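You operate a simulated robot arm through the tools that you are given. There is no shell and no other tool. Be economical: measure what you need, move in short steps, check, and stop when the job is done.

You run a simulated two-armed robot. Do the job below in one go: nothing can be reset, and whatever is moved stays where it is left.

JOB
Set the alarm clock for 6 o'clock and switch the alarm on.
Fine: bring it forward, hold it steady while you turn the knob, then put it back facing the room. Set down upright: teal alarm clock.
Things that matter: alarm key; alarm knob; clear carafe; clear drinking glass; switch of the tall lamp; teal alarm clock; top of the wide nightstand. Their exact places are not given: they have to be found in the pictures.

The check looks at the end state, three seconds after you hand in, the way a careful person would. Anything else that was tipped, shoved, dropped, spilled or broken makes it a failure.

ROBOT AND FRAMES
Two 7-joint arms with two-finger parallel grippers on one trunk, on a base that drives. Base frame: it is fixed to the floor where the robot stands at the start and does not move with it; the origin is under the middle of the robot, x ahead of it, y to its left, z up. Lengths are in mm, angles in rad, forces in N, time in s.
The left shoulder is at the start at [60, 143, 950], the right one opposite. Places, roughly: alarm key [600, 100, 800]; alarm knob [600, 100, 800]; switch of the tall lamp [600, 300, 800]; top of the wide nightstand [600, 100, 700]. Payload 1.57 kg a hand.
The TCP of each hand is the grasp point between the finger pads, 30 mm short of the fingertips. In the tool frame z runs along the fingers and y along their closing line. The gripper opens to 110 mm. The fingers are 24 mm wide and 12 mm thick; the gripper's body (48 by 112 mm) begins 78 mm behind the TCP.
Orientation is that of the tool frame in the base frame, as a unit quaternion [x, y, z, w]. With the fingers straight down and closing along the base's y, the tool's x points along the base's -x, its y along +y and its z along -z.

CONTROLS
- The arms move only by the tool servo_tool. It takes "left_series", "right_series" or both (then of equal length, played together; a hand with none holds still); each is a list of rows, each an object of numbers (a shift or turn left out is 0, a gripper value left out holds the last): "grip": the gripper command, from -1 (shut) to 1 (fully open), values between in proportion; "dx", "dy", "dz": the shift along the tool's x, y, z in mm; "wx", "wy", "wz": the turn, a rotation vector about the tool's x, y, z in rad. In form: [{"grip": .., "dx": .., "dy": .., "dz": .., "wx": .., "wy": .., "wz": ..}, ...]. A call has 1 to 8 rows; each row is the pose to reach, as a shift and turn from the pose commanded when the call began, along the tool's axes at that moment. Each row takes 0.2 s and may step no farther than 50 mm and 0.15 rad from the row before; otherwise, or with a gripper value out of range, the whole call is refused. A pose out of reach is approached as far as the arm can. The call stops where the force on the tool passes 40 N (or 10 N more than at its start, if that is more) or the arm is blocked; 0.2 s more then pass. Each finger travels about 45 mm/s and halts on what it meets, pressing with about 43 N; the grip force reading is that of the motor and also rises with nothing between the fingers. The clock runs only during rows and for 0.2 s after the last one: add rows that repeat a pose to give the fingers time. The reply holds the time, the measured pose of the TCP, the force on the tool along the base axes, the opening and the grip force, in the units named above and with some noise, with the torque about the TCP (base axes, N m) and any sound that the robot's microphone picked up.
- Cameras (640 x 400 px; columns grow to the right, rows downward): "scene" is now at [52.3, 8.3, 1553.2]; the picture's right is [0.02, -1.00, 0.00], its down [-0.83, -0.02, -0.56] and it looks along [0.56, 0.01, -0.83] (base axes); focal length 255 px, centre (320, 200). "left" rides on the left gripper at [70, -16, -141] in its tool frame; the picture's right is [0.23, 0.97, 0.00], its down [-0.86, 0.20, -0.48] and it looks along [-0.47, 0.11, 0.88] (tool axes); focal length 222 px, centre (320, 200). "right" rides on the right gripper at [70, 16, -141] in its tool frame; the picture's right is [-0.23, 0.97, 0.00], its down [-0.85, -0.20, -0.48] and it looks along [-0.47, -0.11, 0.88] (tool axes); focal length 222 px, centre (320, 200).
- get_image(camera): a new picture of that camera. The clock stands still meanwhile.
- raise_lower(by): slides the trunk up (or, below 0, down) by that many mm; the arms and the scene camera ride with it, the base frame stays. It gives what a move gives, with no picture.
- roll_base(legs): drives the robot by 1 to 6 legs, each [ahead, left, turn to the left] in mm, mm and rad, along the robot's own axes; the way and the turn of a leg run together, so that a leg with both is an arc; at most 1500 mm and 3.142 rad a leg. The arms and the cameras ride along, it lands a little off, and it stops where it bumps. It gives what a move gives.
- pan_tilt(pan, tilt): turns the head with the scene camera to pan (to the left, within 1.501 rad either way) and tilt (down, from -0.506 to 1.204), counted from straight ahead of the robot. It gives what a move gives.
- pixel_to_xyz(camera, pixels): for up to 12 pixels [column, row] of the newest picture of that camera ("zoom" is the newest enlarged one), the place [x, y, z] in the base frame of the surface seen there, good to about 2 mm, but the place of the scene camera against the robot may be out by one fixed shift of up to 18 mm in any direction. The clock stands still meanwhile.
- inspect(camera, box): a new picture of the part [left, top, right, bottom] of that camera's present view, enlarged. The clock stands still meanwhile.
- job_done(): hands the job in; it is judged then, once.

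Keep the steps short. Do not move on a guess: measure, check each grasp and each placing, and mend mistakes. In all there are 80 turns and 58 pictures (those below and enlarged ones count). Leave the grippers open and the arms clear of the work at the hand-in unless told otherwise, and finish with a single line.

The tools are called after "Call:" as name(argument=value, ...) on one line, values as JSON. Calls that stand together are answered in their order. servo_tool: Moves the arms, as the interface text tells. Its arguments: {"type":"object","properties":{"left_series":{"type":"array","items":{"type":"object","properties":{"grip":{"type":"number"},"dx":{"type":"number"},"dy":{"type":"number"},"dz":{"type":"number"},"wx":{"type":"number"},"wy":{"type":"number"},"wz":{"type":"number"}}}},"right_series":{"type":"array","items":{"type":"object","properties":{"grip":{"type":"number"},"dx":{"type":"number"},"dy":{"type":"number"},"dz":{"type":"number"},"wx":{"type":"number"},"wy":{"type":"number"},"wz":{"type":"number"}}}}},"required":[]} The other tools are called the same way: raise_lower (by) slides the trunk up or down; roll_base (legs) drives the base; pan_tilt (pan, tilt) turns the head that bears the scene camera; get_image (camera) takes a picture; pixel_to_xyz (camera, pixels) gives the place of the surface under pixels of a picture; inspect (camera, box) takes an enlarged picture of a part of a camera's view; job_done () hands the job in.

At the start:

```text
time_s: 0.0
left_position: [421.3, 189.3, 1125.1]
left_tool_rot: [0.0, 1.0, 0.0, 0.0]
left_ft_force: [0.2, -0.6, -0.7]
left_torque: [-0.01, 0.0, 0.01]
left_finger_gap: 110.1
left_grip_force: 0.0
right_position: [465.6, -156.4, 1068.2]
right_tool_rot: [0.0, 1.0, 0.0, 0.0]
right_ft_force: [0.1, 0.6, 0.5]
right_torque: [0.02, -0.01, 0.03]
right_finger_gap: 109.9
right_grip_force: 0.1
trunk travel left (down, up): [-549.0, 41.0]
robot x, y, heading: [0.7, -0.1, -0.002]
head pan, tilt: [0.023, 0.979]
```

scene: 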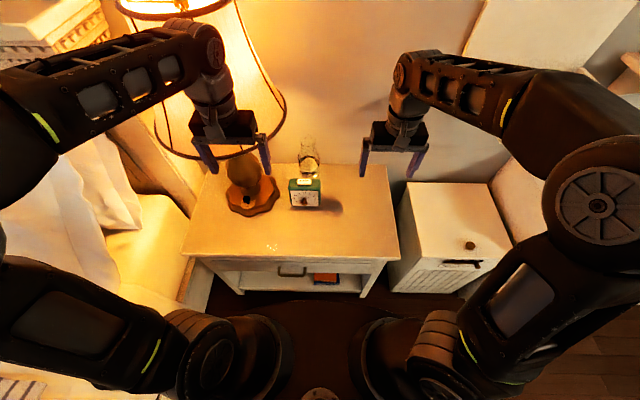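
right: 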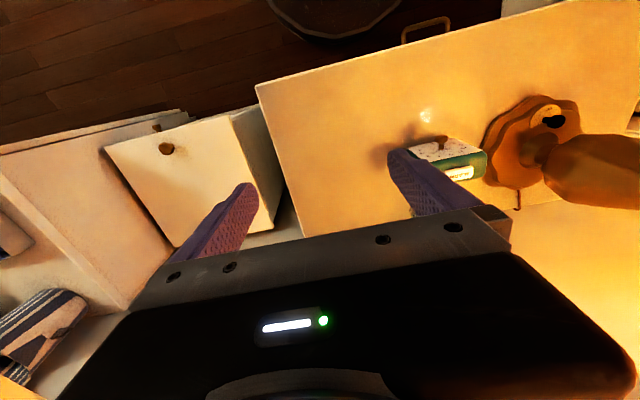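
left: 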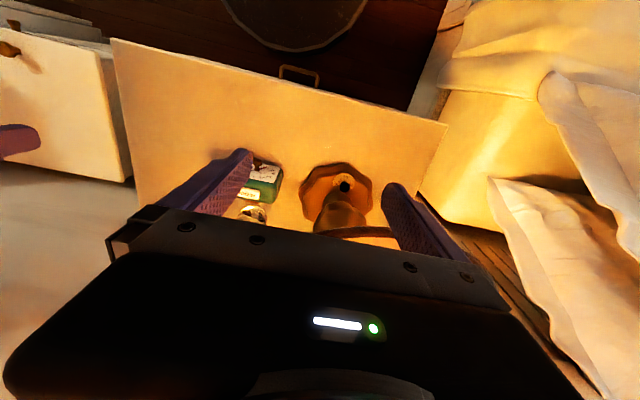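

I see the teal clock around (305,192) in the scene view, with the carafe/glass behind it and the lamp to its left. I'll zoom in on it first.

Call:
inspect(camera="scene", box=[265, 130, 345, 220])

Call:
inspect(camera="scene", box=[180, 130, 400, 300])

Call:
inspect(camera="right", box=[380, 80, 600, 220])

```text
4.44 times, centred on (305, 175) of scene
```

zoom: 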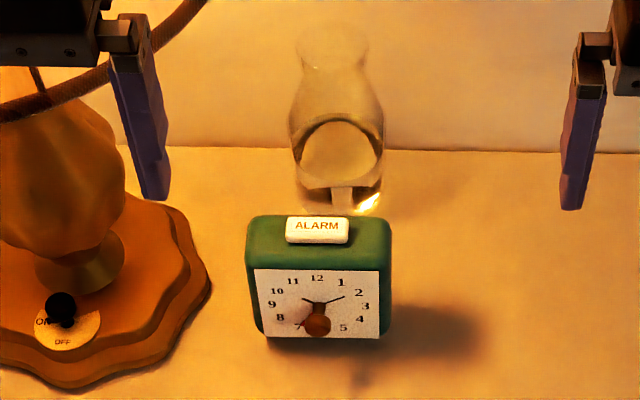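

```text
2.35 times, centred on (290, 215) of scene
```

zoom: 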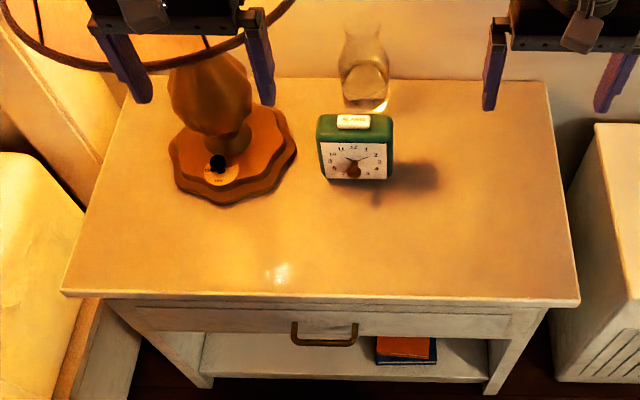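

```text
2.86 times, centred on (490, 150) of right
```

zoom: 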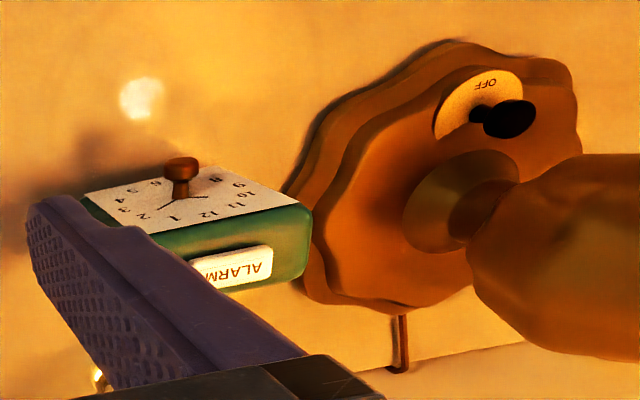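

The clock faces me, with its knob sticking out of the face and the ALARM key on top. The carafe is behind it. Next I'll measure these, and check whether the bright spot at (272,247) could be the clear glass.

Call:
inspect(camera="scene", box=[275, 160, 335, 215])

Call:
pixel_to_xyz(camera="scene", pixels=[[272, 247], [272, 240], [305, 230], [183, 254], [398, 262], [305, 181], [304, 202], [290, 205], [320, 205], [309, 160], [309, 150], [247, 200]])

Call:
inspect(camera="scene", box=[235, 210, 325, 270])

```text
7.27 times, centred on (305, 188) of scene
```

zoom: 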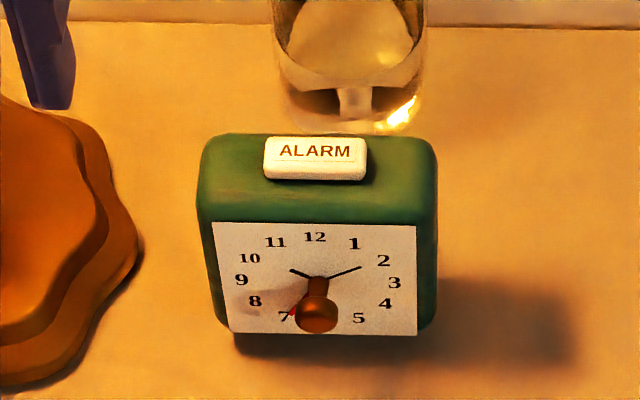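

```text
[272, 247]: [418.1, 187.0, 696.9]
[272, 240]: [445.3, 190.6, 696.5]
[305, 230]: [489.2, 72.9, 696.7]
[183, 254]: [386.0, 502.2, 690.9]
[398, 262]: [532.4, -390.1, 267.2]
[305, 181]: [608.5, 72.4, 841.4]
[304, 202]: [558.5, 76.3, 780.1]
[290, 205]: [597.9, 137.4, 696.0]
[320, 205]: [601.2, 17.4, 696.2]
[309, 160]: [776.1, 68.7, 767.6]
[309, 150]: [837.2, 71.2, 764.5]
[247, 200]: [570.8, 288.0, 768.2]
```

```text
6.67 times, centred on (280, 240) of scene
```

zoom: 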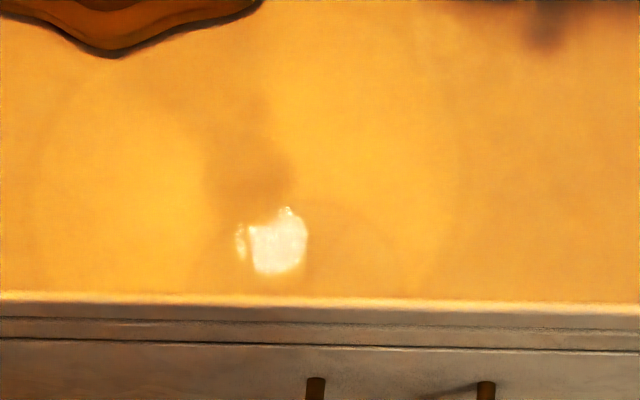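

The white spot reads as flat tabletop, but a clear glass could still be there. I'll compare it with the right camera and measure the clock's extents.

Call:
pixel_to_xyz(camera="scene", pixels=[[291, 192], [317.5, 192], [293, 205], [317, 205], [289.5, 186], [319.8, 186], [293, 179.5], [317, 179.5], [304.3, 203], [304.3, 199.3], [299, 181.5], [310, 181.5]])

Call:
pixel_to_xyz(camera="right", pixels=[[427, 115], [439, 138], [430, 153], [455, 153], [480, 165], [450, 172], [470, 172], [420, 143], [442, 146], [445, 136]])

Call:
inspect(camera="left", box=[180, 60, 400, 230])

```text
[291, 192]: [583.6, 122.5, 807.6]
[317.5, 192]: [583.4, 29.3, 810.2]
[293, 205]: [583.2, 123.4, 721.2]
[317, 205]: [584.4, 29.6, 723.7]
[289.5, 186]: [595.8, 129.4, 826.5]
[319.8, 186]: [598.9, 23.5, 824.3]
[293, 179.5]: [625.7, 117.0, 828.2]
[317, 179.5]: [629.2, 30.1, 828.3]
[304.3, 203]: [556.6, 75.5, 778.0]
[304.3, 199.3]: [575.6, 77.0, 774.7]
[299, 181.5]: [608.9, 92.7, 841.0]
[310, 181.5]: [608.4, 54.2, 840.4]
```

```text
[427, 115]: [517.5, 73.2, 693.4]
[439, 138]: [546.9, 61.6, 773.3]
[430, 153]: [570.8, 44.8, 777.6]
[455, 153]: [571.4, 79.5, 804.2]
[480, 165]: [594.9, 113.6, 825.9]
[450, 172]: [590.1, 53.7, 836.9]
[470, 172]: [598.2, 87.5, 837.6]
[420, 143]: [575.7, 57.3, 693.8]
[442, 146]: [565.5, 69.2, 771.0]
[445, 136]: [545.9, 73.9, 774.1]
```

```text
2.35 times, centred on (290, 145) of left
```

zoom: 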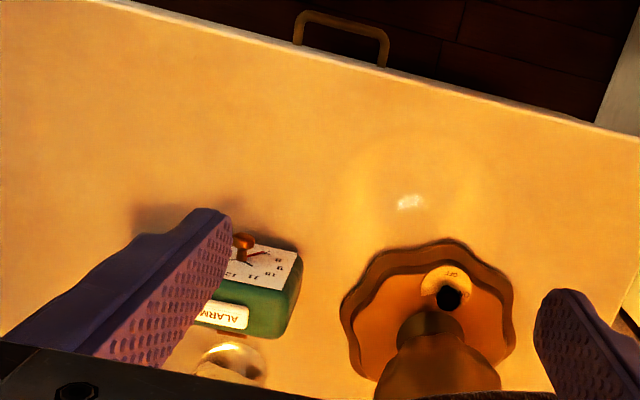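

The spot lands in a different place for each camera, so it's just a reflection. The clock is about 110 wide, too wide for a side grip, and about 50 deep, so I'll grip front-to-back from above, to the right of the knob. The right hand will hold and the left will turn. Before moving, I'll check the lampshade, the carafe and the clock's back edge.

Call:
pixel_to_xyz(camera="scene", pixels=[[285, 105], [262, 140], [230, 157], [316, 175], [302, 170], [309, 140], [302, 155], [305, 178.7], [293, 178.8], [277, 195], [262, 90], [312, 166]])

Call:
servo_tool(right_series=[{"wz": -0.14}, {"wz": -0.28}, {"wz": -0.42}, {"wz": -0.56}, {"wz": -0.7}, {"wz": -0.84}, {"wz": -0.98}, {"wz": -1.12}])

```text
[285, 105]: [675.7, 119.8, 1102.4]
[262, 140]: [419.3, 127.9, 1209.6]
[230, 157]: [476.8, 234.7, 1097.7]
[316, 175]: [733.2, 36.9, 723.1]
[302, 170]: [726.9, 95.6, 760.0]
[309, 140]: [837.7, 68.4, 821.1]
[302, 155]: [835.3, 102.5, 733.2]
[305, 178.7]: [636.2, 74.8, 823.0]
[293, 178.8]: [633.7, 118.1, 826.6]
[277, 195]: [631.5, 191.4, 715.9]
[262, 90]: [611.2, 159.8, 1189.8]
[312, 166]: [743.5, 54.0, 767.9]
```

```text
time_s: 1.8
left_position: [420.3, 190.4, 1124.8]
left_tool_rot: [0.0, 1.0, 0.0, 0.0]
left_ft_force: [-0.4, 0.5, 0.6]
left_torque: [-0.02, 0.02, -0.01]
left_finger_gap: 110.0
left_grip_force: 0.0
right_position: [465.8, -156.9, 1069.2]
right_tool_rot: [-0.533, 0.846, 0.0, 0.001]
right_ft_force: [0.2, -0.1, 0.1]
right_torque: [0.04, -0.05, -0.02]
right_finger_gap: 110.1
right_grip_force: 0.1
trunk travel left (down, up): [-549.0, 41.0]
robot x, y, heading: [-0.9, -1.4, 0.001]
head pan, tilt: [0.023, 0.979]
```

Rotating fine, and the shade rim (y≈120+, z≈1100) is clear of a grip at y≈36. I'll finish the rotation, then move over the clock while staying high.

Call:
servo_tool(right_series=[{"wz": -0.15}, {"wz": -0.3}, {"wz": -0.451}])

```text
refused: row 3 steps farther than a row can; nothing moved
```

Call:
servo_tool(right_series=[{"wz": -0.14}, {"wz": -0.28}, {"wz": -0.42}, {"wz": -0.451}])

```text
time_s: 2.8
left_position: [419.9, 189.6, 1125.8]
left_tool_rot: [0.001, 1.0, 0.0, -0.001]
left_ft_force: [-0.3, 1.1, 0.2]
left_torque: [-0.01, -0.02, 0.01]
left_finger_gap: 109.9
left_grip_force: 0.0
right_position: [463.6, -156.5, 1067.4]
right_tool_rot: [0.708, -0.707, -0.001, 0.001]
right_ft_force: [0.6, -0.5, -1.3]
right_torque: [0.03, 0.02, -0.01]
right_finger_gap: 110.0
right_grip_force: 0.0
trunk travel left (down, up): [-549.0, 41.0]
robot x, y, heading: [2.2, 2.4, -0.003]
head pan, tilt: [0.023, 0.979]
```

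Tool x now points to base -y and tool y to base -x. Next I'll move the right hand over the grasp column (x≈597, y≈36) at the same height.

Call:
servo_tool(right_series=[{"dy": -22, "dx": -32}, {"dy": -44, "dx": -64}, {"dy": -66, "dx": -96}, {"dy": -88, "dx": -128}, {"dy": -110, "dx": -160}, {"dy": -133, "dx": -192}, {"dy": -133, "dx": -192, "dz": 40}, {"dy": -133, "dx": -192, "dz": 80}])

Call:
get_image(camera="right")

Call:
get_image(camera="scene")

```text
time_s: 4.6
left_position: [421.0, 188.4, 1123.7]
left_tool_rot: [0.0, 1.0, 0.0, 0.0]
left_ft_force: [-0.1, 0.2, -0.8]
left_torque: [0.02, 0.0, 0.01]
left_finger_gap: 109.7
left_grip_force: 0.1
right_position: [597.4, 35.4, 988.7]
right_tool_rot: [-0.707, 0.707, 0.0, 0.001]
right_ft_force: [-0.2, -0.1, -0.7]
right_torque: [-0.03, 0.04, 0.0]
right_finger_gap: 109.9
right_grip_force: 0.1
right hand out of reach, approached as far as the arm can: row 5, 6, 7
trunk travel left (down, up): [-549.0, 41.0]
robot x, y, heading: [2.0, -0.8, -0.003]
head pan, tilt: [0.023, 0.979]
```

```text
48 pictures are left
```

right: 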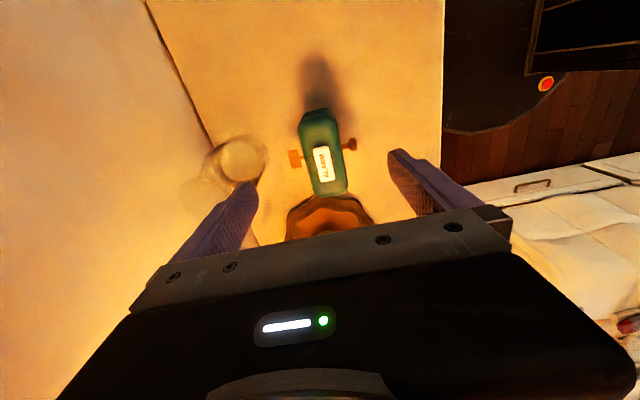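

```text
47 pictures are left
```

scene: 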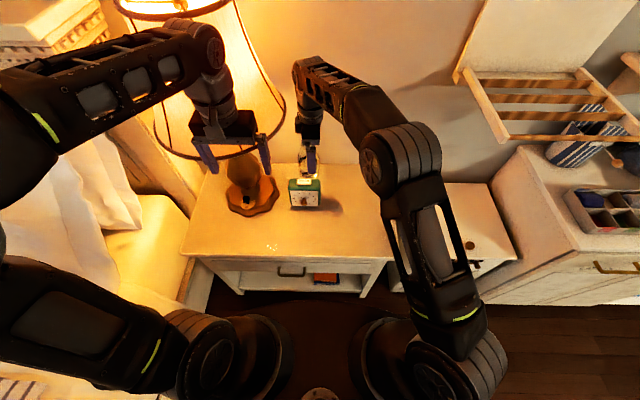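

There's another knob on the back of the clock, at (294,158). I'll look closer, because I need to know which one is the alarm knob.

Call:
inspect(camera="right", box=[200, 80, 400, 210])

Call:
pixel_to_xyz(camera="right", pixels=[[294, 158], [350, 144], [320, 112], [308, 193], [344, 190], [301, 125], [333, 122], [320, 150], [240, 160], [320, 177], [338, 150], [305, 155]])

Call:
inspect(camera="left", box=[200, 130, 320, 230])

```text
3.08 times, centred on (300, 145) of right
```

zoom: 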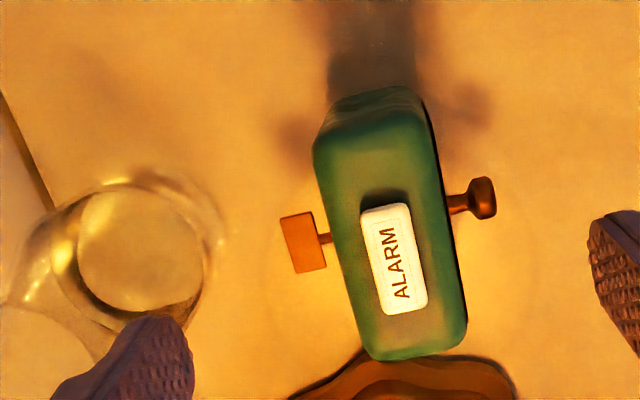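

```text
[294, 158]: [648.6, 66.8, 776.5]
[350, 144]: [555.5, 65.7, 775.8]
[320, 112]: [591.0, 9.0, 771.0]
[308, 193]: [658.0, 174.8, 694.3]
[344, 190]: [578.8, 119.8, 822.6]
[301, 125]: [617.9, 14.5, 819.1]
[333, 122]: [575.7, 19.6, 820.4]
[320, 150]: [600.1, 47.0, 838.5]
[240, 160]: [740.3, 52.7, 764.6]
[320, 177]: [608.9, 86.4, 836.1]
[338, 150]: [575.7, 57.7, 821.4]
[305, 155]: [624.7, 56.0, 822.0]
```

```text
4.00 times, centred on (260, 180) of left
```

zoom: 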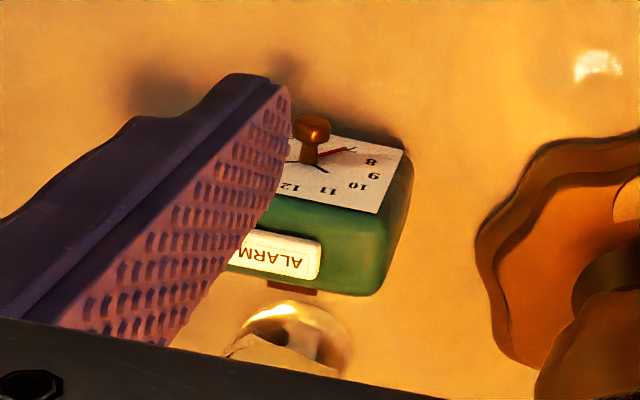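

The item on the back is a flat block at (648,67,776), either a winding key or another knob. The front knob sits at (550,66,775) next to a red alarm hand near 7. Clock centre is x≈598 and y≈66, and it isn't yawed. I'll lower the right hand at y≈32, clear of both knobs.

Call:
servo_tool(right_series=[{"dx": 3, "dz": 40}, {"dx": 3, "dz": 80}, {"dx": 3, "dz": 115}, {"dx": 3, "dz": 145}, {"dx": 3, "dz": 165}, {"dx": 3, "dz": 177}])

Call:
get_image(camera="right")

Call:
inspect(camera="scene", box=[260, 130, 360, 220])

```text
time_s: 6.0
left_position: [420.7, 190.4, 1125.9]
left_tool_rot: [0.0, 1.0, 0.0, 0.0]
left_ft_force: [0.3, -0.3, -0.6]
left_torque: [0.03, 0.03, 0.01]
left_finger_gap: 110.1
left_grip_force: 0.0
right_position: [598.9, 33.1, 811.5]
right_tool_rot: [-0.707, 0.707, 0.0, 0.0]
right_ft_force: [0.4, 0.8, -0.2]
right_torque: [0.02, -0.01, 0.02]
right_finger_gap: 109.8
right_grip_force: 0.1
trunk travel left (down, up): [-549.0, 41.0]
robot x, y, heading: [1.7, -2.4, 0.002]
head pan, tilt: [0.023, 0.979]
```

```text
44 pictures are left
```

right: 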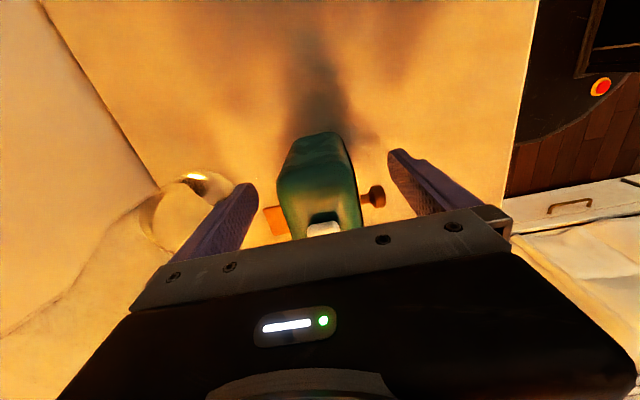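

```text
4.44 times, centred on (310, 175) of scene
```

zoom: 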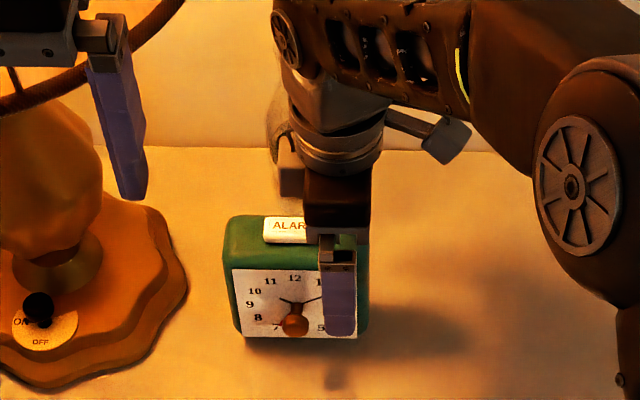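

Both fingers straddle the clock and clear both knobs, so I'll close.

Call:
servo_tool(right_series=[{"grip": -1}, {"grip": -1}, {"grip": -1}, {"grip": -1}, {"grip": -1}, {"grip": -1}])

```text
time_s: 7.4
left_position: [421.1, 190.3, 1125.7]
left_tool_rot: [-0.001, 1.0, 0.0, 0.0]
left_ft_force: [0.7, 0.2, -0.2]
left_torque: [0.04, -0.01, -0.01]
left_finger_gap: 109.9
left_grip_force: 0.1
right_position: [598.9, 31.3, 811.6]
right_tool_rot: [0.707, -0.707, 0.0, 0.0]
right_ft_force: [1.2, -0.1, 0.2]
right_torque: [0.07, -0.15, -0.08]
right_finger_gap: 55.8
right_grip_force: 40.5
trunk travel left (down, up): [-549.0, 41.0]
robot x, y, heading: [1.5, -2.6, 0.003]
head pan, tilt: [0.023, 0.979]
```

Gripped at a 55.8 mm gap. I'll lift 15 mm and check it holds, then bring it forward 100 mm.

Call:
servo_tool(right_series=[{"dz": -8}, {"dz": -15}, {"dz": -15, "dy": 20}, {"dz": -15, "dy": 45}, {"dz": -15, "dy": 70}, {"dz": -15, "dy": 90}, {"dz": -15, "dy": 100}])

Call:
inspect(camera="scene", box=[260, 150, 360, 240])

```text
time_s: 9.0
left_position: [420.6, 190.2, 1124.5]
left_tool_rot: [0.0, 1.0, 0.0, 0.0]
left_ft_force: [-0.2, 0.6, 0.0]
left_torque: [-0.01, 0.01, 0.03]
left_finger_gap: 109.9
left_grip_force: 0.1
right_position: [497.6, 31.9, 824.5]
right_tool_rot: [0.708, -0.706, 0.0, 0.0]
right_ft_force: [-0.3, -0.5, -4.0]
right_torque: [-0.14, -0.03, -0.02]
right_finger_gap: 56.0
right_grip_force: 43.2
trunk travel left (down, up): [-549.0, 41.0]
robot x, y, heading: [1.6, -1.9, -0.005]
head pan, tilt: [0.023, 0.979]
```

```text
4.44 times, centred on (310, 195) of scene
```

zoom: 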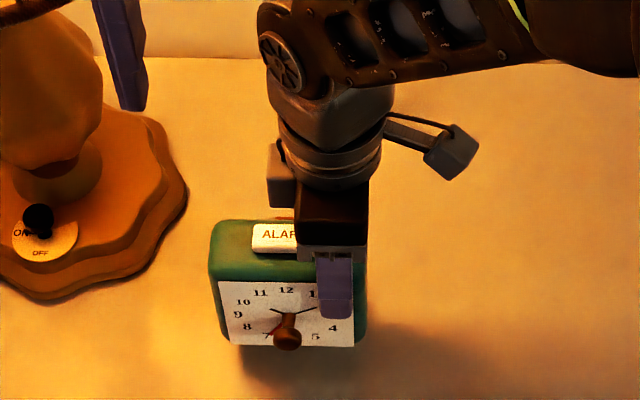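

It's held (4 N of weight). I'll set it down on the table here and keep the grip. The left hand starts its turn toward horizontal at the same time: rotating about its tool y so the fingers point to +x.

Call:
servo_tool(right_series=[{"dz": 5}, {"dz": 10}, {"dz": 13}, {"dz": 14}, {"dz": 14}])

Call:
get_image(camera="left")

```text
time_s: 10.2
left_position: [421.6, 190.8, 1124.2]
left_tool_rot: [0.001, 1.0, 0.0, 0.0]
left_ft_force: [-0.1, -1.2, -0.1]
left_torque: [-0.01, -0.01, 0.02]
left_finger_gap: 109.9
left_grip_force: 0.0
right_position: [496.9, 32.6, 810.9]
right_tool_rot: [-0.707, 0.707, 0.0, 0.0]
right_ft_force: [0.5, -0.2, -5.2]
right_torque: [-0.18, 0.02, 0.01]
right_finger_gap: 55.8
right_grip_force: 43.1
trunk travel left (down, up): [-549.0, 41.0]
robot x, y, heading: [-0.7, 1.8, -0.002]
head pan, tilt: [0.023, 0.979]
```

```text
41 pictures are left
```

left: 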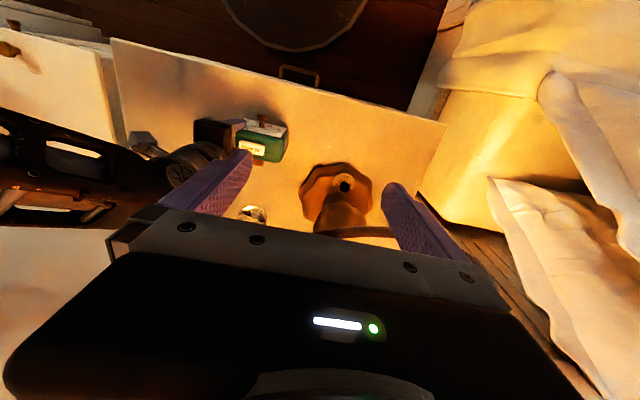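

Force still reads the clock's weight, so I'll lower it 2 mm more. The left hand moves down and back to about (340,130,920), away from the lampshade, before it turns.

Call:
servo_tool(left_series=[{"dx": 14, "dy": -10, "dz": 34}, {"dx": 28, "dy": -20, "dz": 68}, {"dx": 42, "dy": -30, "dz": 102}, {"dx": 56, "dy": -40, "dz": 136}, {"dx": 70, "dy": -50, "dz": 170}, {"dx": 80, "dy": -60, "dz": 204}], right_series=[{"dz": 0.5}, {"dz": 1}, {"dz": 1.5}, {"dz": 1.5}, {"dz": 2}, {"dz": 2}])

Call:
inspect(camera="left", box=[160, 20, 400, 170])

```text
time_s: 11.6
left_position: [339.6, 130.4, 921.5]
left_tool_rot: [0.0, 1.0, 0.0, 0.001]
left_ft_force: [-0.2, -0.5, -1.0]
left_torque: [0.01, 0.0, -0.01]
left_finger_gap: 110.4
left_grip_force: 0.1
right_position: [499.0, 31.9, 811.8]
right_tool_rot: [-0.707, 0.708, 0.0, 0.001]
right_ft_force: [-1.7, -3.1, 11.5]
right_torque: [-0.06, 0.27, 0.07]
right_finger_gap: 55.9
right_grip_force: 42.5
trunk travel left (down, up): [-549.0, 41.0]
robot x, y, heading: [1.3, -1.4, 0.001]
head pan, tilt: [0.023, 0.979]
```

```text
2.67 times, centred on (280, 95) of left
```

zoom: 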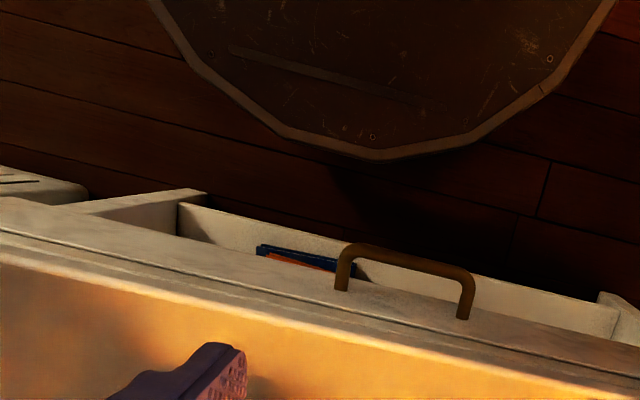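

The clock is now firmly on the table (+11 N). Now I'll turn the left hand so its fingers point +x with vertical closing, in two calls.

Call:
servo_tool(left_series=[{"wx": -0.08, "wy": -0.08, "wz": 0.08, "dx": -4, "dz": 5}, {"wx": -0.16, "wy": -0.16, "wz": 0.16, "dx": -8, "dz": 10}, {"wx": -0.24, "wy": -0.24, "wz": 0.24, "dx": -12, "dz": 15}, {"wx": -0.32, "wy": -0.32, "wz": 0.32, "dx": -16, "dz": 20}, {"wx": -0.4, "wy": -0.4, "wz": 0.4, "dx": -20, "dz": 25}, {"wx": -0.48, "wy": -0.48, "wz": 0.48, "dx": -24, "dz": 30}, {"wx": -0.56, "wy": -0.56, "wz": 0.56, "dx": -28, "dz": 35}, {"wx": -0.64, "wy": -0.64, "wz": 0.64, "dx": -30, "dz": 40}])

Call:
servo_tool(left_series=[{"wx": -0.08, "wy": -0.08, "wz": 0.08}, {"wx": -0.16, "wy": -0.16, "wz": 0.16}, {"wx": -0.24, "wy": -0.24, "wz": 0.24}, {"wx": -0.32, "wy": -0.32, "wz": 0.32}, {"wx": -0.4, "wy": -0.4, "wz": 0.4}, {"wx": -0.48, "wy": -0.48, "wz": 0.48}, {"wx": -0.56, "wy": -0.56, "wz": 0.56}, {"wx": -0.569, "wy": -0.569, "wz": 0.569}])

Call:
get_image(camera="left")

Call:
get_image(camera="scene")

```text
time_s: 13.4
left_position: [395.1, 101.0, 870.8]
left_tool_rot: [0.304, 0.85, 0.304, 0.304]
left_ft_force: [-0.8, -0.4, -0.2]
left_torque: [-0.02, 0.0, -0.02]
left_finger_gap: 110.3
left_grip_force: 0.1
left hand out of reach, approached as far as the arm can: row 4, 5, 6, 7, 8
right_position: [497.8, 33.0, 811.3]
right_tool_rot: [-0.707, 0.708, 0.0, 0.002]
right_ft_force: [1.1, -5.7, 20.8]
right_torque: [0.14, -0.04, 0.09]
right_finger_gap: 55.5
right_grip_force: 43.8
trunk travel left (down, up): [-549.0, 41.0]
robot x, y, heading: [0.1, -0.1, 0.001]
head pan, tilt: [0.023, 0.979]
```

```text
time_s: 14.5
left_position: [418.0, 63.4, 917.3]
left_tool_rot: [0.358, 0.695, 0.384, 0.491]
left_ft_force: [-0.9, 0.3, -0.1]
left_torque: [0.01, -0.01, -0.02]
left_finger_gap: 110.0
left_grip_force: 0.0
left hand out of reach, approached as far as the arm can: row 1, 2, 3, 4, 5
right_position: [498.1, 32.6, 811.3]
right_tool_rot: [0.708, -0.707, -0.001, -0.001]
right_ft_force: [-3.4, -4.4, 10.2]
right_torque: [0.52, 0.51, 0.35]
right_finger_gap: 55.7
right_grip_force: 42.9
trunk travel left (down, up): [-549.0, 41.0]
robot x, y, heading: [-1.6, 1.4, -0.002]
head pan, tilt: [0.023, 0.979]
stopped in row 5 (left hand): the arm was blocked; the commanded pose is now the measured one
```

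```text
39 pictures are left
```

left: 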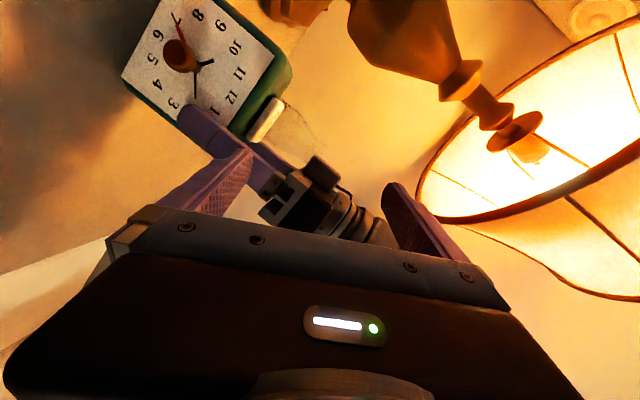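

```text
38 pictures are left
```

scene: 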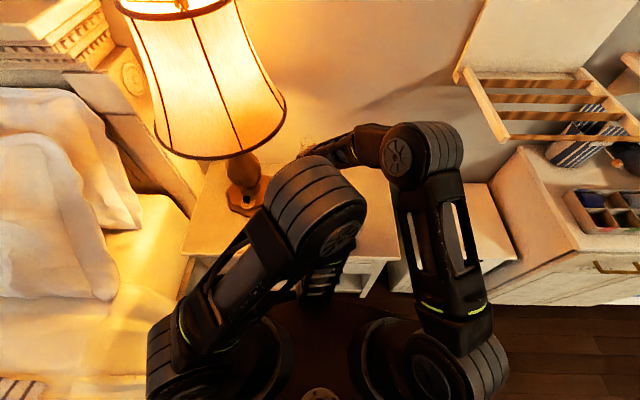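

The left hand got blocked: the horizontal pose is too cramped this close to the body, and its fingers are beside the right gripper. I'll move the left hand away to the left, then gain room by having the base back up.

Call:
servo_tool(left_series=[{"dx": 19, "dy": 14, "dz": -2}, {"dx": 38, "dy": 28, "dz": -4}, {"dx": 57, "dy": 42, "dz": -5}, {"dx": 76, "dy": 56, "dz": -7}])

Call:
get_image(camera="left")

```text
time_s: 15.1
left_position: [435.4, 66.3, 913.8]
left_tool_rot: [0.346, 0.699, 0.365, 0.508]
left_ft_force: [-2.5, -0.1, -0.8]
left_torque: [-0.02, 0.13, -0.08]
left_finger_gap: 110.0
left_grip_force: 0.1
left hand out of reach, approached as far as the arm can: row 1, 2, 3
right_position: [506.3, 32.8, 810.7]
right_tool_rot: [-0.706, 0.708, -0.003, 0.011]
right_ft_force: [2.5, 0.1, -3.5]
right_torque: [-0.15, 0.16, -0.02]
right_finger_gap: 55.7
right_grip_force: 43.0
trunk travel left (down, up): [-549.0, 41.0]
robot x, y, heading: [2.5, -0.3, -0.003]
head pan, tilt: [0.023, 0.979]
stopped in row 3 (left hand): the force on the tool passed its limit (the readings are from after the stop); the commanded pose is now the measured one
```

```text
37 pictures are left
```

left: 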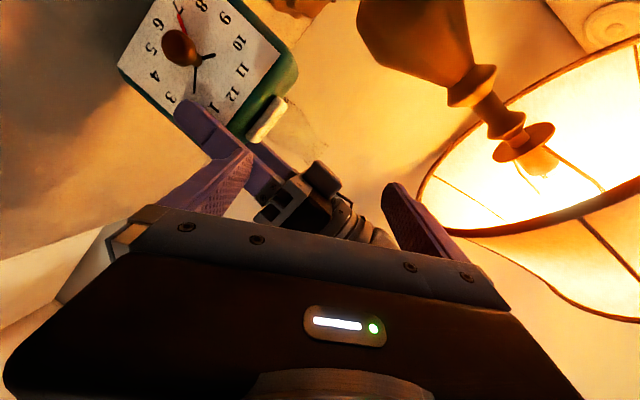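

The reach solver slid the left hand forward against the right one. I'll undo part of the turn while retreating back and left, since that pose was reachable.

Call:
servo_tool(left_series=[{"wx": 0.07, "wy": 0.07, "wz": -0.07, "dx": 6, "dy": 4, "dz": -14}, {"wx": 0.15, "wy": 0.15, "wz": -0.15, "dx": 14, "dy": 9, "dz": -28}, {"wx": 0.23, "wy": 0.23, "wz": -0.23, "dx": 22, "dy": 15, "dz": -40}, {"wx": 0.31, "wy": 0.31, "wz": -0.31, "dx": 30, "dy": 22, "dz": -50}, {"wx": 0.39, "wy": 0.39, "wz": -0.39, "dx": 38, "dy": 29, "dz": -54}, {"wx": 0.47, "wy": 0.47, "wz": -0.47, "dx": 48, "dy": 35, "dz": -54}])

```text
time_s: 16.5
left_position: [418.8, 84.9, 937.1]
left_tool_rot: [0.192, 0.921, 0.137, 0.31]
left_ft_force: [-0.1, -0.4, -0.3]
left_torque: [0.0, 0.0, 0.01]
left_finger_gap: 110.0
left_grip_force: 0.1
left hand out of reach, approached as far as the arm can: row 1, 2, 3, 4, 5, 6
right_position: [505.3, 34.3, 812.2]
right_tool_rot: [-0.706, 0.709, -0.004, 0.01]
right_ft_force: [0.0, -0.4, -4.3]
right_torque: [-0.15, 0.02, -0.01]
right_finger_gap: 55.9
right_grip_force: 43.2
trunk travel left (down, up): [-549.0, 41.0]
robot x, y, heading: [0.3, -1.6, 0.002]
head pan, tilt: [0.023, 0.979]
```

The left hand is free again. I'll keep backing it off to the left and restore the straight-down orientation.

Call:
servo_tool(left_series=[{"wx": 0.047, "wy": 0.106, "wz": -0.066, "dx": 10, "dy": 14, "dz": -9}, {"wx": 0.094, "wy": 0.212, "wz": -0.132, "dx": 20, "dy": 28, "dz": -18}, {"wx": 0.141, "wy": 0.318, "wz": -0.198, "dx": 30, "dy": 43, "dz": -26}, {"wx": 0.188, "wy": 0.424, "wz": -0.264, "dx": 40, "dy": 57, "dz": -32}, {"wx": 0.235, "wy": 0.53, "wz": -0.33, "dx": 49, "dy": 71, "dz": -37}, {"wx": 0.282, "wy": 0.637, "wz": -0.394, "dx": 49, "dy": 71, "dz": -37}])

Call:
get_image(camera="scene")

```text
time_s: 17.9
left_position: [378.9, 164.2, 966.8]
left_tool_rot: [0.0, 1.0, 0.0, 0.001]
left_ft_force: [-0.2, 0.6, -0.3]
left_torque: [-0.01, -0.01, 0.0]
left_finger_gap: 109.7
left_grip_force: 0.0
right_position: [506.7, 33.2, 812.6]
right_tool_rot: [-0.706, 0.708, -0.004, 0.012]
right_ft_force: [0.0, -0.3, -4.0]
right_torque: [-0.18, 0.03, 0.02]
right_finger_gap: 55.7
right_grip_force: 42.8
trunk travel left (down, up): [-549.0, 41.0]
robot x, y, heading: [2.5, -1.0, 0.005]
head pan, tilt: [0.023, 0.979]
```

```text
36 pictures are left
```

scene: 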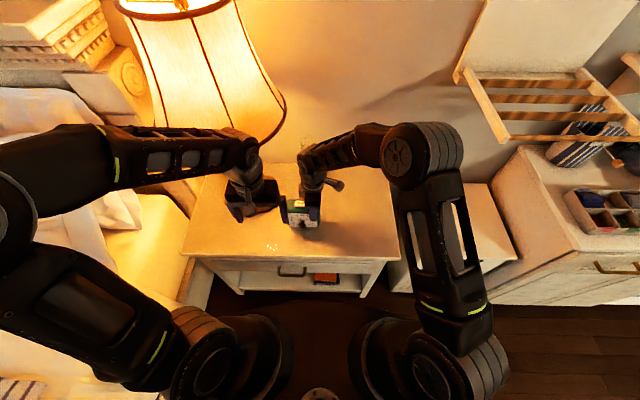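

Left hand is clear. The extra distance alone makes the horizontal pose reachable, so I'll lift the clock, level it (it's tilted about 0.02 rad), and set it down at x≈580, slightly in front of its old spot. That leaves room for the left hand to work farther out.

Call:
servo_tool(right_series=[{"dz": -10, "wx": -0.0226, "wy": 0.0114, "wz": -0.003}, {"dz": -12, "dy": -20, "wx": -0.0226, "wy": 0.0114, "wz": -0.003}, {"dz": -12, "dy": -40, "wx": -0.0226, "wy": 0.0114, "wz": -0.003}, {"dz": -12, "dy": -60, "wx": -0.0226, "wy": 0.0114, "wz": -0.003}, {"dz": -12, "dy": -74, "wx": -0.0226, "wy": 0.0114, "wz": -0.003}, {"dz": -12, "dy": -74, "wx": -0.0226, "wy": 0.0114, "wz": -0.003}])

Call:
inspect(camera="scene", box=[260, 140, 360, 230])

```text
time_s: 19.3
left_position: [379.4, 164.4, 967.5]
left_tool_rot: [0.0, 1.0, 0.001, 0.001]
left_ft_force: [0.1, 0.0, 0.1]
left_torque: [0.02, 0.03, 0.0]
left_finger_gap: 110.0
left_grip_force: 0.0
right_position: [580.2, 33.1, 825.3]
right_tool_rot: [0.707, -0.707, 0.0, 0.002]
right_ft_force: [0.6, -0.1, -3.9]
right_torque: [-0.17, -0.02, 0.01]
right_finger_gap: 55.9
right_grip_force: 43.2
trunk travel left (down, up): [-549.0, 41.0]
robot x, y, heading: [0.3, 0.3, -0.002]
head pan, tilt: [0.023, 0.979]
```

```text
4.44 times, centred on (310, 185) of scene
```

zoom: 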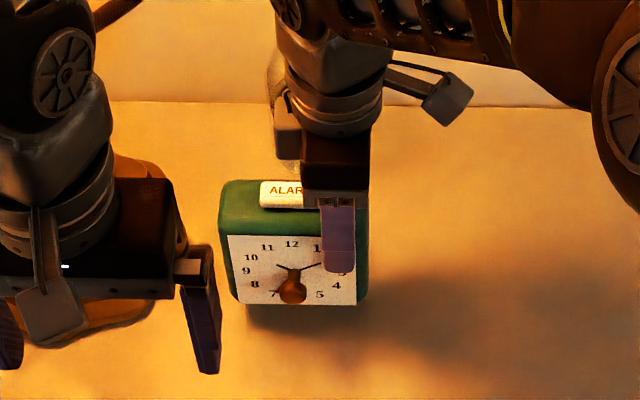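

It's level and hanging. I'll set it down and move the left hand to about (430,115,870).

Call:
servo_tool(right_series=[{"dz": 6}, {"dz": 10}, {"dz": 12}, {"dz": 13}, {"dz": 14}, {"dz": 14.5}], left_series=[{"dx": -10, "dy": -10, "dz": 20}, {"dx": -20, "dy": -20, "dz": 40}, {"dx": -30, "dy": -30, "dz": 60}, {"dx": -40, "dy": -40, "dz": 80}, {"dx": -50, "dy": -50, "dz": 98}, {"dx": -50, "dy": -50, "dz": 98}])

Call:
servo_tool(left_series=[{"wy": -0.14}, {"wy": -0.28}, {"wy": -0.42}, {"wy": -0.56}, {"wy": -0.7}, {"wy": -0.84}, {"wy": -0.98}, {"wy": -1.12}])

```text
time_s: 20.7
left_position: [428.9, 114.2, 870.2]
left_tool_rot: [0.0, 1.0, 0.001, 0.002]
left_ft_force: [0.7, 0.2, 0.2]
left_torque: [0.0, -0.02, 0.0]
left_finger_gap: 109.9
left_grip_force: 0.0
right_position: [580.1, 34.2, 811.8]
right_tool_rot: [-0.707, 0.708, 0.0, -0.001]
right_ft_force: [0.2, -0.5, 0.3]
right_torque: [0.13, 0.03, 0.04]
right_finger_gap: 55.7
right_grip_force: 42.9
trunk travel left (down, up): [-549.0, 41.0]
robot x, y, heading: [-0.5, -1.3, -0.002]
head pan, tilt: [0.023, 0.979]
```

```text
time_s: 22.5
left_position: [456.3, 79.2, 855.6]
left_tool_rot: [-0.044, 0.847, -0.042, 0.528]
left_ft_force: [-0.7, 1.0, -0.2]
left_torque: [0.0, 0.0, -0.01]
left_finger_gap: 110.1
left_grip_force: 0.1
left hand out of reach, approached as far as the arm can: row 5, 6, 7, 8
right_position: [578.1, 36.0, 812.9]
right_tool_rot: [0.709, -0.705, 0.0, 0.001]
right_ft_force: [-0.1, -0.4, -4.4]
right_torque: [-0.16, -0.01, 0.05]
right_finger_gap: 55.9
right_grip_force: 43.2
trunk travel left (down, up): [-549.0, 41.0]
robot x, y, heading: [0.2, 0.7, -0.002]
head pan, tilt: [0.023, 0.979]
```

The pose is still too close to the shoulder. I'll push forward and down while finishing the pitch to (480,74,790), short of the knob at x≈524, and press the clock down 2 mm more.

Call:
servo_tool(left_series=[{"dx": 12, "dy": -10, "dz": 20, "wy": -0.08}, {"dx": 25, "dy": -20, "dz": 40, "wy": -0.18}, {"dx": 37, "dy": -30, "dz": 60, "wy": -0.28}, {"dx": 50, "dy": -40, "dz": 81, "wy": -0.38}, {"dx": 50, "dy": -40, "dz": 81, "wy": -0.45}, {"dx": 50, "dy": -40, "dz": 81, "wy": -0.45}], right_series=[{"dz": 0.5}, {"dz": 1}, {"dz": 1.5}, {"dz": 2}, {"dz": 2}, {"dz": 2}])

Call:
get_image(camera="left")

```text
time_s: 22.9
left_position: [456.4, 60.1, 849.6]
left_tool_rot: [-0.041, 0.831, -0.052, 0.553]
left_ft_force: [-0.2, -0.5, -0.5]
left_torque: [-0.01, -0.04, -0.03]
left_finger_gap: 109.9
left_grip_force: 0.0
right_position: [579.5, 37.6, 812.5]
right_tool_rot: [0.71, -0.705, 0.001, 0.001]
right_ft_force: [0.1, 0.1, -4.0]
right_torque: [-0.16, -0.01, -0.01]
right_finger_gap: 55.6
right_grip_force: 42.9
trunk travel left (down, up): [-549.0, 41.0]
robot x, y, heading: [-1.4, 1.2, 0.003]
head pan, tilt: [0.023, 0.979]
stopped in row 2 (left hand): the arm was blocked; the commanded pose is now the measured one
```

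```text
34 pictures are left
```

left: 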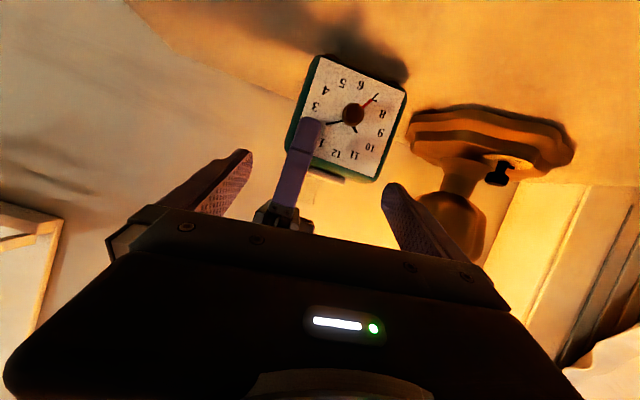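

Blocked again. I'll check the scene to see what is in the way.

Call:
get_image(camera="scene")

Call:
inspect(camera="left", box=[270, 40, 430, 190])

```text
33 pictures are left
```

scene: 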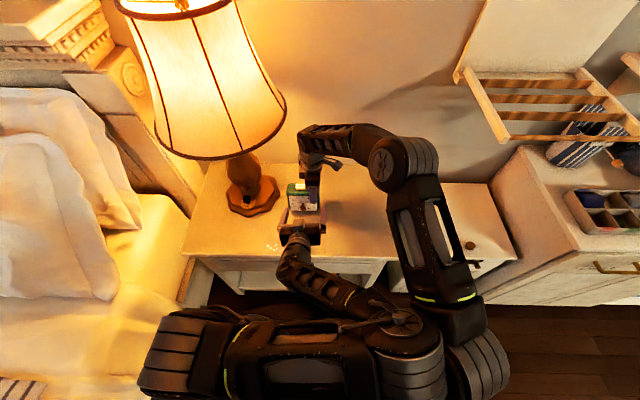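

```text
2.67 times, centred on (350, 115) of left
```

zoom: 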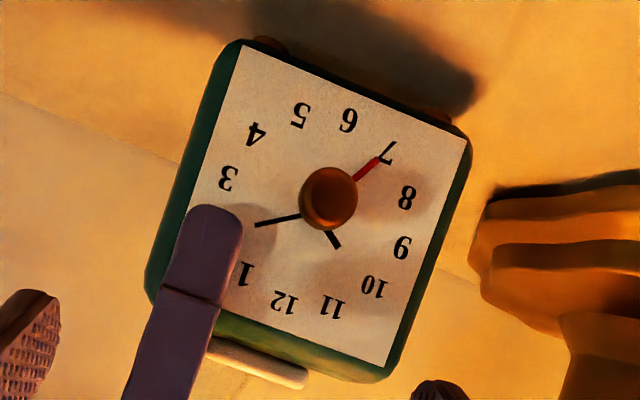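

The left elbow folded inward and hit the right arm. The red hand is near 7.2, so I need about -37° (CCW). A fully horizontal tool isn't needed: I can grip the knob at about 45° pitch from above and rotate about the knob's own axis. First I'll unfold the left arm.

Call:
servo_tool(left_series=[{"wy": 0.12, "dx": -5, "dy": 10, "dz": -10}, {"wy": 0.26, "dx": -12, "dy": 25, "dz": -20}, {"wy": 0.4, "dx": -22, "dy": 40, "dz": -30}, {"wy": 0.54, "dx": -32, "dy": 55, "dz": -40}, {"wy": 0.68, "dx": -42, "dy": 70, "dz": -45}, {"wy": 0.82, "dx": -54, "dy": 80, "dz": -50}, {"wy": 0.96, "dx": -66, "dy": 90, "dz": -50}, {"wy": 1.08, "dx": -66, "dy": 90, "dz": -50}])

Call:
get_image(camera="scene")

```text
time_s: 24.7
left_position: [437.7, 159.6, 916.8]
left_tool_rot: [-0.009, 0.997, -0.064, 0.046]
left_ft_force: [-0.1, 0.3, -0.1]
left_torque: [0.03, -0.02, -0.02]
left_finger_gap: 109.8
left_grip_force: 0.1
left hand out of reach, approached as far as the arm can: row 1, 2, 3, 4
right_position: [579.3, 36.3, 812.6]
right_tool_rot: [0.709, -0.705, 0.002, -0.001]
right_ft_force: [-1.0, -0.5, -4.2]
right_torque: [-0.14, -0.03, -0.04]
right_finger_gap: 55.6
right_grip_force: 43.0
trunk travel left (down, up): [-549.0, 41.0]
robot x, y, heading: [-2.2, -0.6, 0.003]
head pan, tilt: [0.023, 0.979]
```

```text
31 pictures are left
```

scene: 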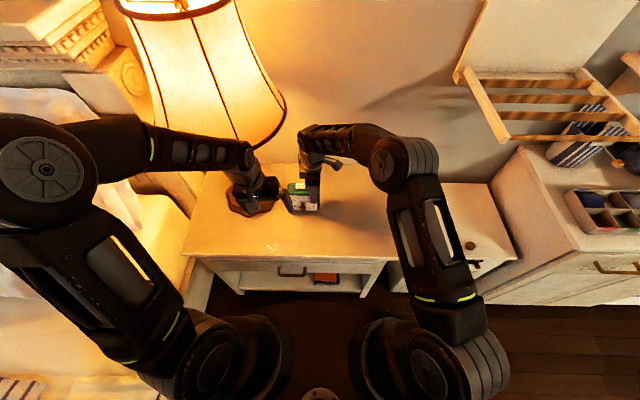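

The elbow is outside again. Before approaching, I'll regrip with the right hand slightly higher and further right, for clearance around the knob: press the clock to the table, open, move up 13 and right 6, close.

Call:
servo_tool(right_series=[{"dz": 1}, {"dz": 2}, {"dz": 2, "grip": -0.3}, {"dz": 2, "grip": 0.2}, {"dz": 2, "grip": 0.2}, {"dz": 2, "grip": 0.2}])

Call:
inspect(camera="right", box=[180, 80, 460, 250])

```text
time_s: 26.1
left_position: [437.6, 161.1, 918.5]
left_tool_rot: [-0.009, 0.997, -0.063, 0.047]
left_ft_force: [-0.7, -0.2, 0.1]
left_torque: [0.01, -0.03, -0.02]
left_finger_gap: 109.8
left_grip_force: 0.1
right_position: [579.4, 36.3, 810.3]
right_tool_rot: [0.709, -0.705, 0.002, 0.0]
right_ft_force: [-0.6, 0.0, 0.2]
right_torque: [0.05, -0.02, 0.03]
right_finger_gap: 66.0
right_grip_force: 0.0
trunk travel left (down, up): [-549.0, 41.0]
robot x, y, heading: [1.2, 3.1, -0.0]
head pan, tilt: [0.023, 0.979]
```

```text
2.29 times, centred on (320, 165) of right
```

zoom: 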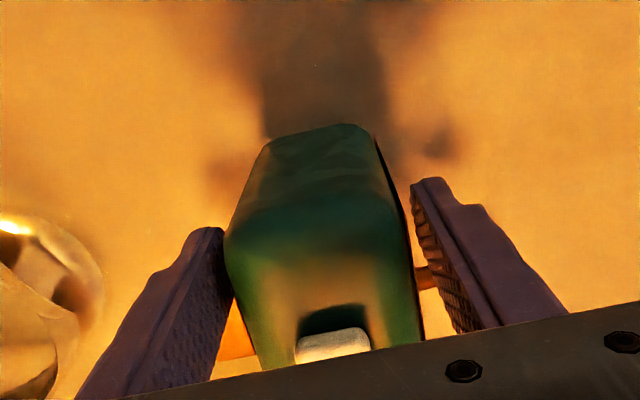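

It's standing free. Next, the right hand regrips higher, while the left hand pitches 0.8 rad to a staging pose at (474,71,831), opened to about 40 mm.

Call:
servo_tool(right_series=[{"dz": -7, "dx": 3}, {"dz": -13, "dx": 6}, {"dz": -13, "dx": 6}, {"dz": -13, "dx": 6, "grip": -1}, {"dz": -13, "dx": 6, "grip": -1}, {"dz": -13, "dx": 6, "grip": -1}], left_series=[{"dx": -4, "dy": -13, "dz": 17, "wx": -0.019, "wy": -0.118, "wz": 0.011, "grip": -0.27}, {"dx": -8, "dy": -26, "dz": 34, "wx": -0.038, "wy": -0.236, "wz": 0.022}, {"dx": -13, "dy": -39, "dz": 51, "wx": -0.057, "wy": -0.354, "wz": 0.034}, {"dx": -17, "dy": -52, "dz": 68, "wx": -0.076, "wy": -0.472, "wz": 0.045}, {"dx": -21, "dy": -65, "dz": 85, "wx": -0.095, "wy": -0.59, "wz": 0.056}, {"dx": -26, "dy": -78, "dz": 102, "wx": -0.113, "wy": -0.706, "wz": 0.067}])

Call:
get_image(camera="left")

Call:
get_image(camera="scene")

```text
time_s: 27.5
left_position: [474.7, 72.3, 828.0]
left_tool_rot: [0.0, 0.92, 0.0, 0.391]
left_ft_force: [0.2, -0.2, -0.6]
left_torque: [-0.01, 0.03, -0.03]
left_finger_gap: 40.3
left_grip_force: 0.1
right_position: [578.2, 30.7, 823.1]
right_tool_rot: [0.709, -0.706, 0.001, 0.0]
right_ft_force: [-0.7, -1.7, 1.8]
right_torque: [0.11, 0.09, 0.08]
right_finger_gap: 55.7
right_grip_force: 34.8
trunk travel left (down, up): [-549.0, 41.0]
robot x, y, heading: [2.1, 1.4, 0.001]
head pan, tilt: [0.023, 0.979]
```

```text
29 pictures are left
```

left: 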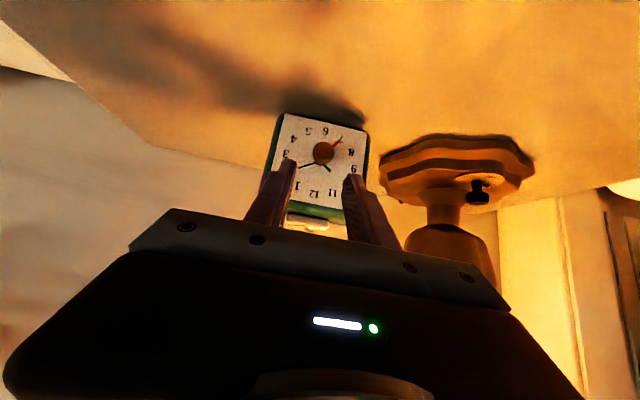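

```text
28 pictures are left
```

scene: 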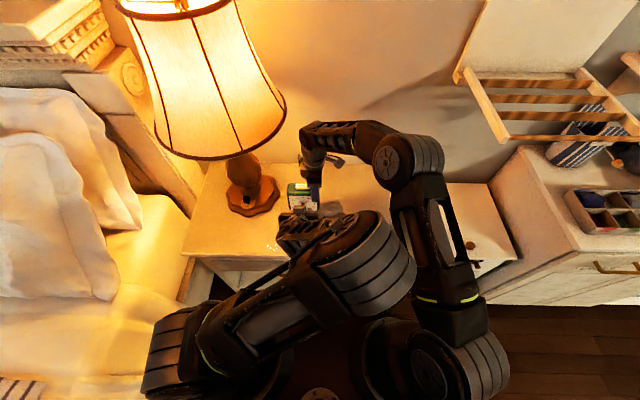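

Reached exactly. I'll zoom the left view to measure the knob and red hand.

Call:
inspect(camera="left", box=[250, 100, 390, 230])

Call:
pixel_to_xyz(camera="left", pixels=[[323, 152], [314, 152], [332, 152], [323, 145], [323, 161], [338, 140], [326, 131], [351, 153], [284, 163], [314, 194]])

```text
3.08 times, centred on (320, 165) of left
```

zoom: 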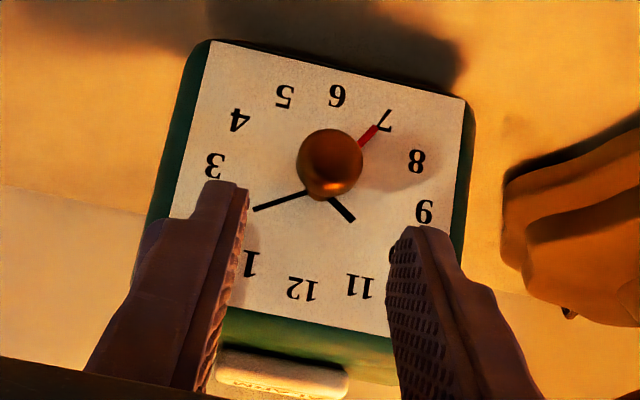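

```text
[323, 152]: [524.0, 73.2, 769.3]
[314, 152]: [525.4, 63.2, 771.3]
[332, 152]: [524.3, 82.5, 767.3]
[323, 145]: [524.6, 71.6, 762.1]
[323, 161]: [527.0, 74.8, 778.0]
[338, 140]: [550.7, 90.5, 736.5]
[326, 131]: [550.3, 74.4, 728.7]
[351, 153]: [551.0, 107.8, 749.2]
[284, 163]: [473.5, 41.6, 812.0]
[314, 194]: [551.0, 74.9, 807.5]
```

Knob head centre is at about (531,73,769.5), the face plane at x=551, and the red hand is about 29° past 6 (that is, at 7). I'll advance along the tool axis to put the pads around the knob head.

Call:
servo_tool(left_series=[{"dz": 20, "dx": 1}, {"dz": 38, "dx": 2}, {"dz": 50, "dx": 2.7, "dy": 0.7}, {"dz": 59, "dx": 2.7, "dy": 0.7}, {"dz": 59, "dx": 2.7, "dy": 0.7}])

Call:
inspect(camera="left", box=[250, 100, 390, 230])

```text
time_s: 28.7
left_position: [514.9, 71.8, 786.3]
left_tool_rot: [-0.001, 0.92, 0.001, 0.391]
left_ft_force: [0.0, -0.3, 0.1]
left_torque: [0.03, 0.01, 0.0]
left_finger_gap: 40.3
left_grip_force: 0.1
right_position: [578.1, 31.8, 823.3]
right_tool_rot: [0.709, -0.705, 0.002, 0.0]
right_ft_force: [-1.2, 0.2, 0.2]
right_torque: [0.19, 0.18, 0.17]
right_finger_gap: 55.8
right_grip_force: 42.5
trunk travel left (down, up): [-549.0, 41.0]
robot x, y, heading: [-1.5, 0.5, 0.004]
head pan, tilt: [0.023, 0.979]
```

```text
3.08 times, centred on (320, 165) of left
```

zoom: 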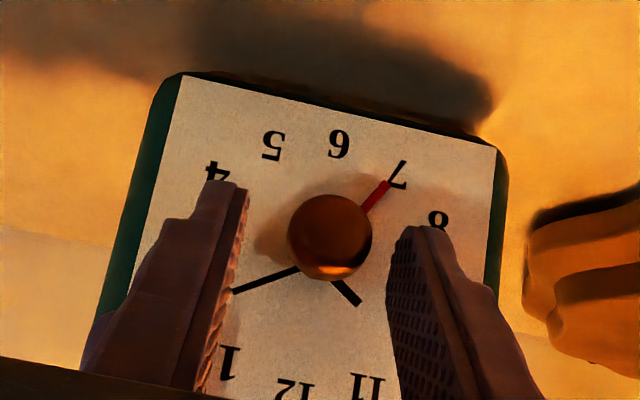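

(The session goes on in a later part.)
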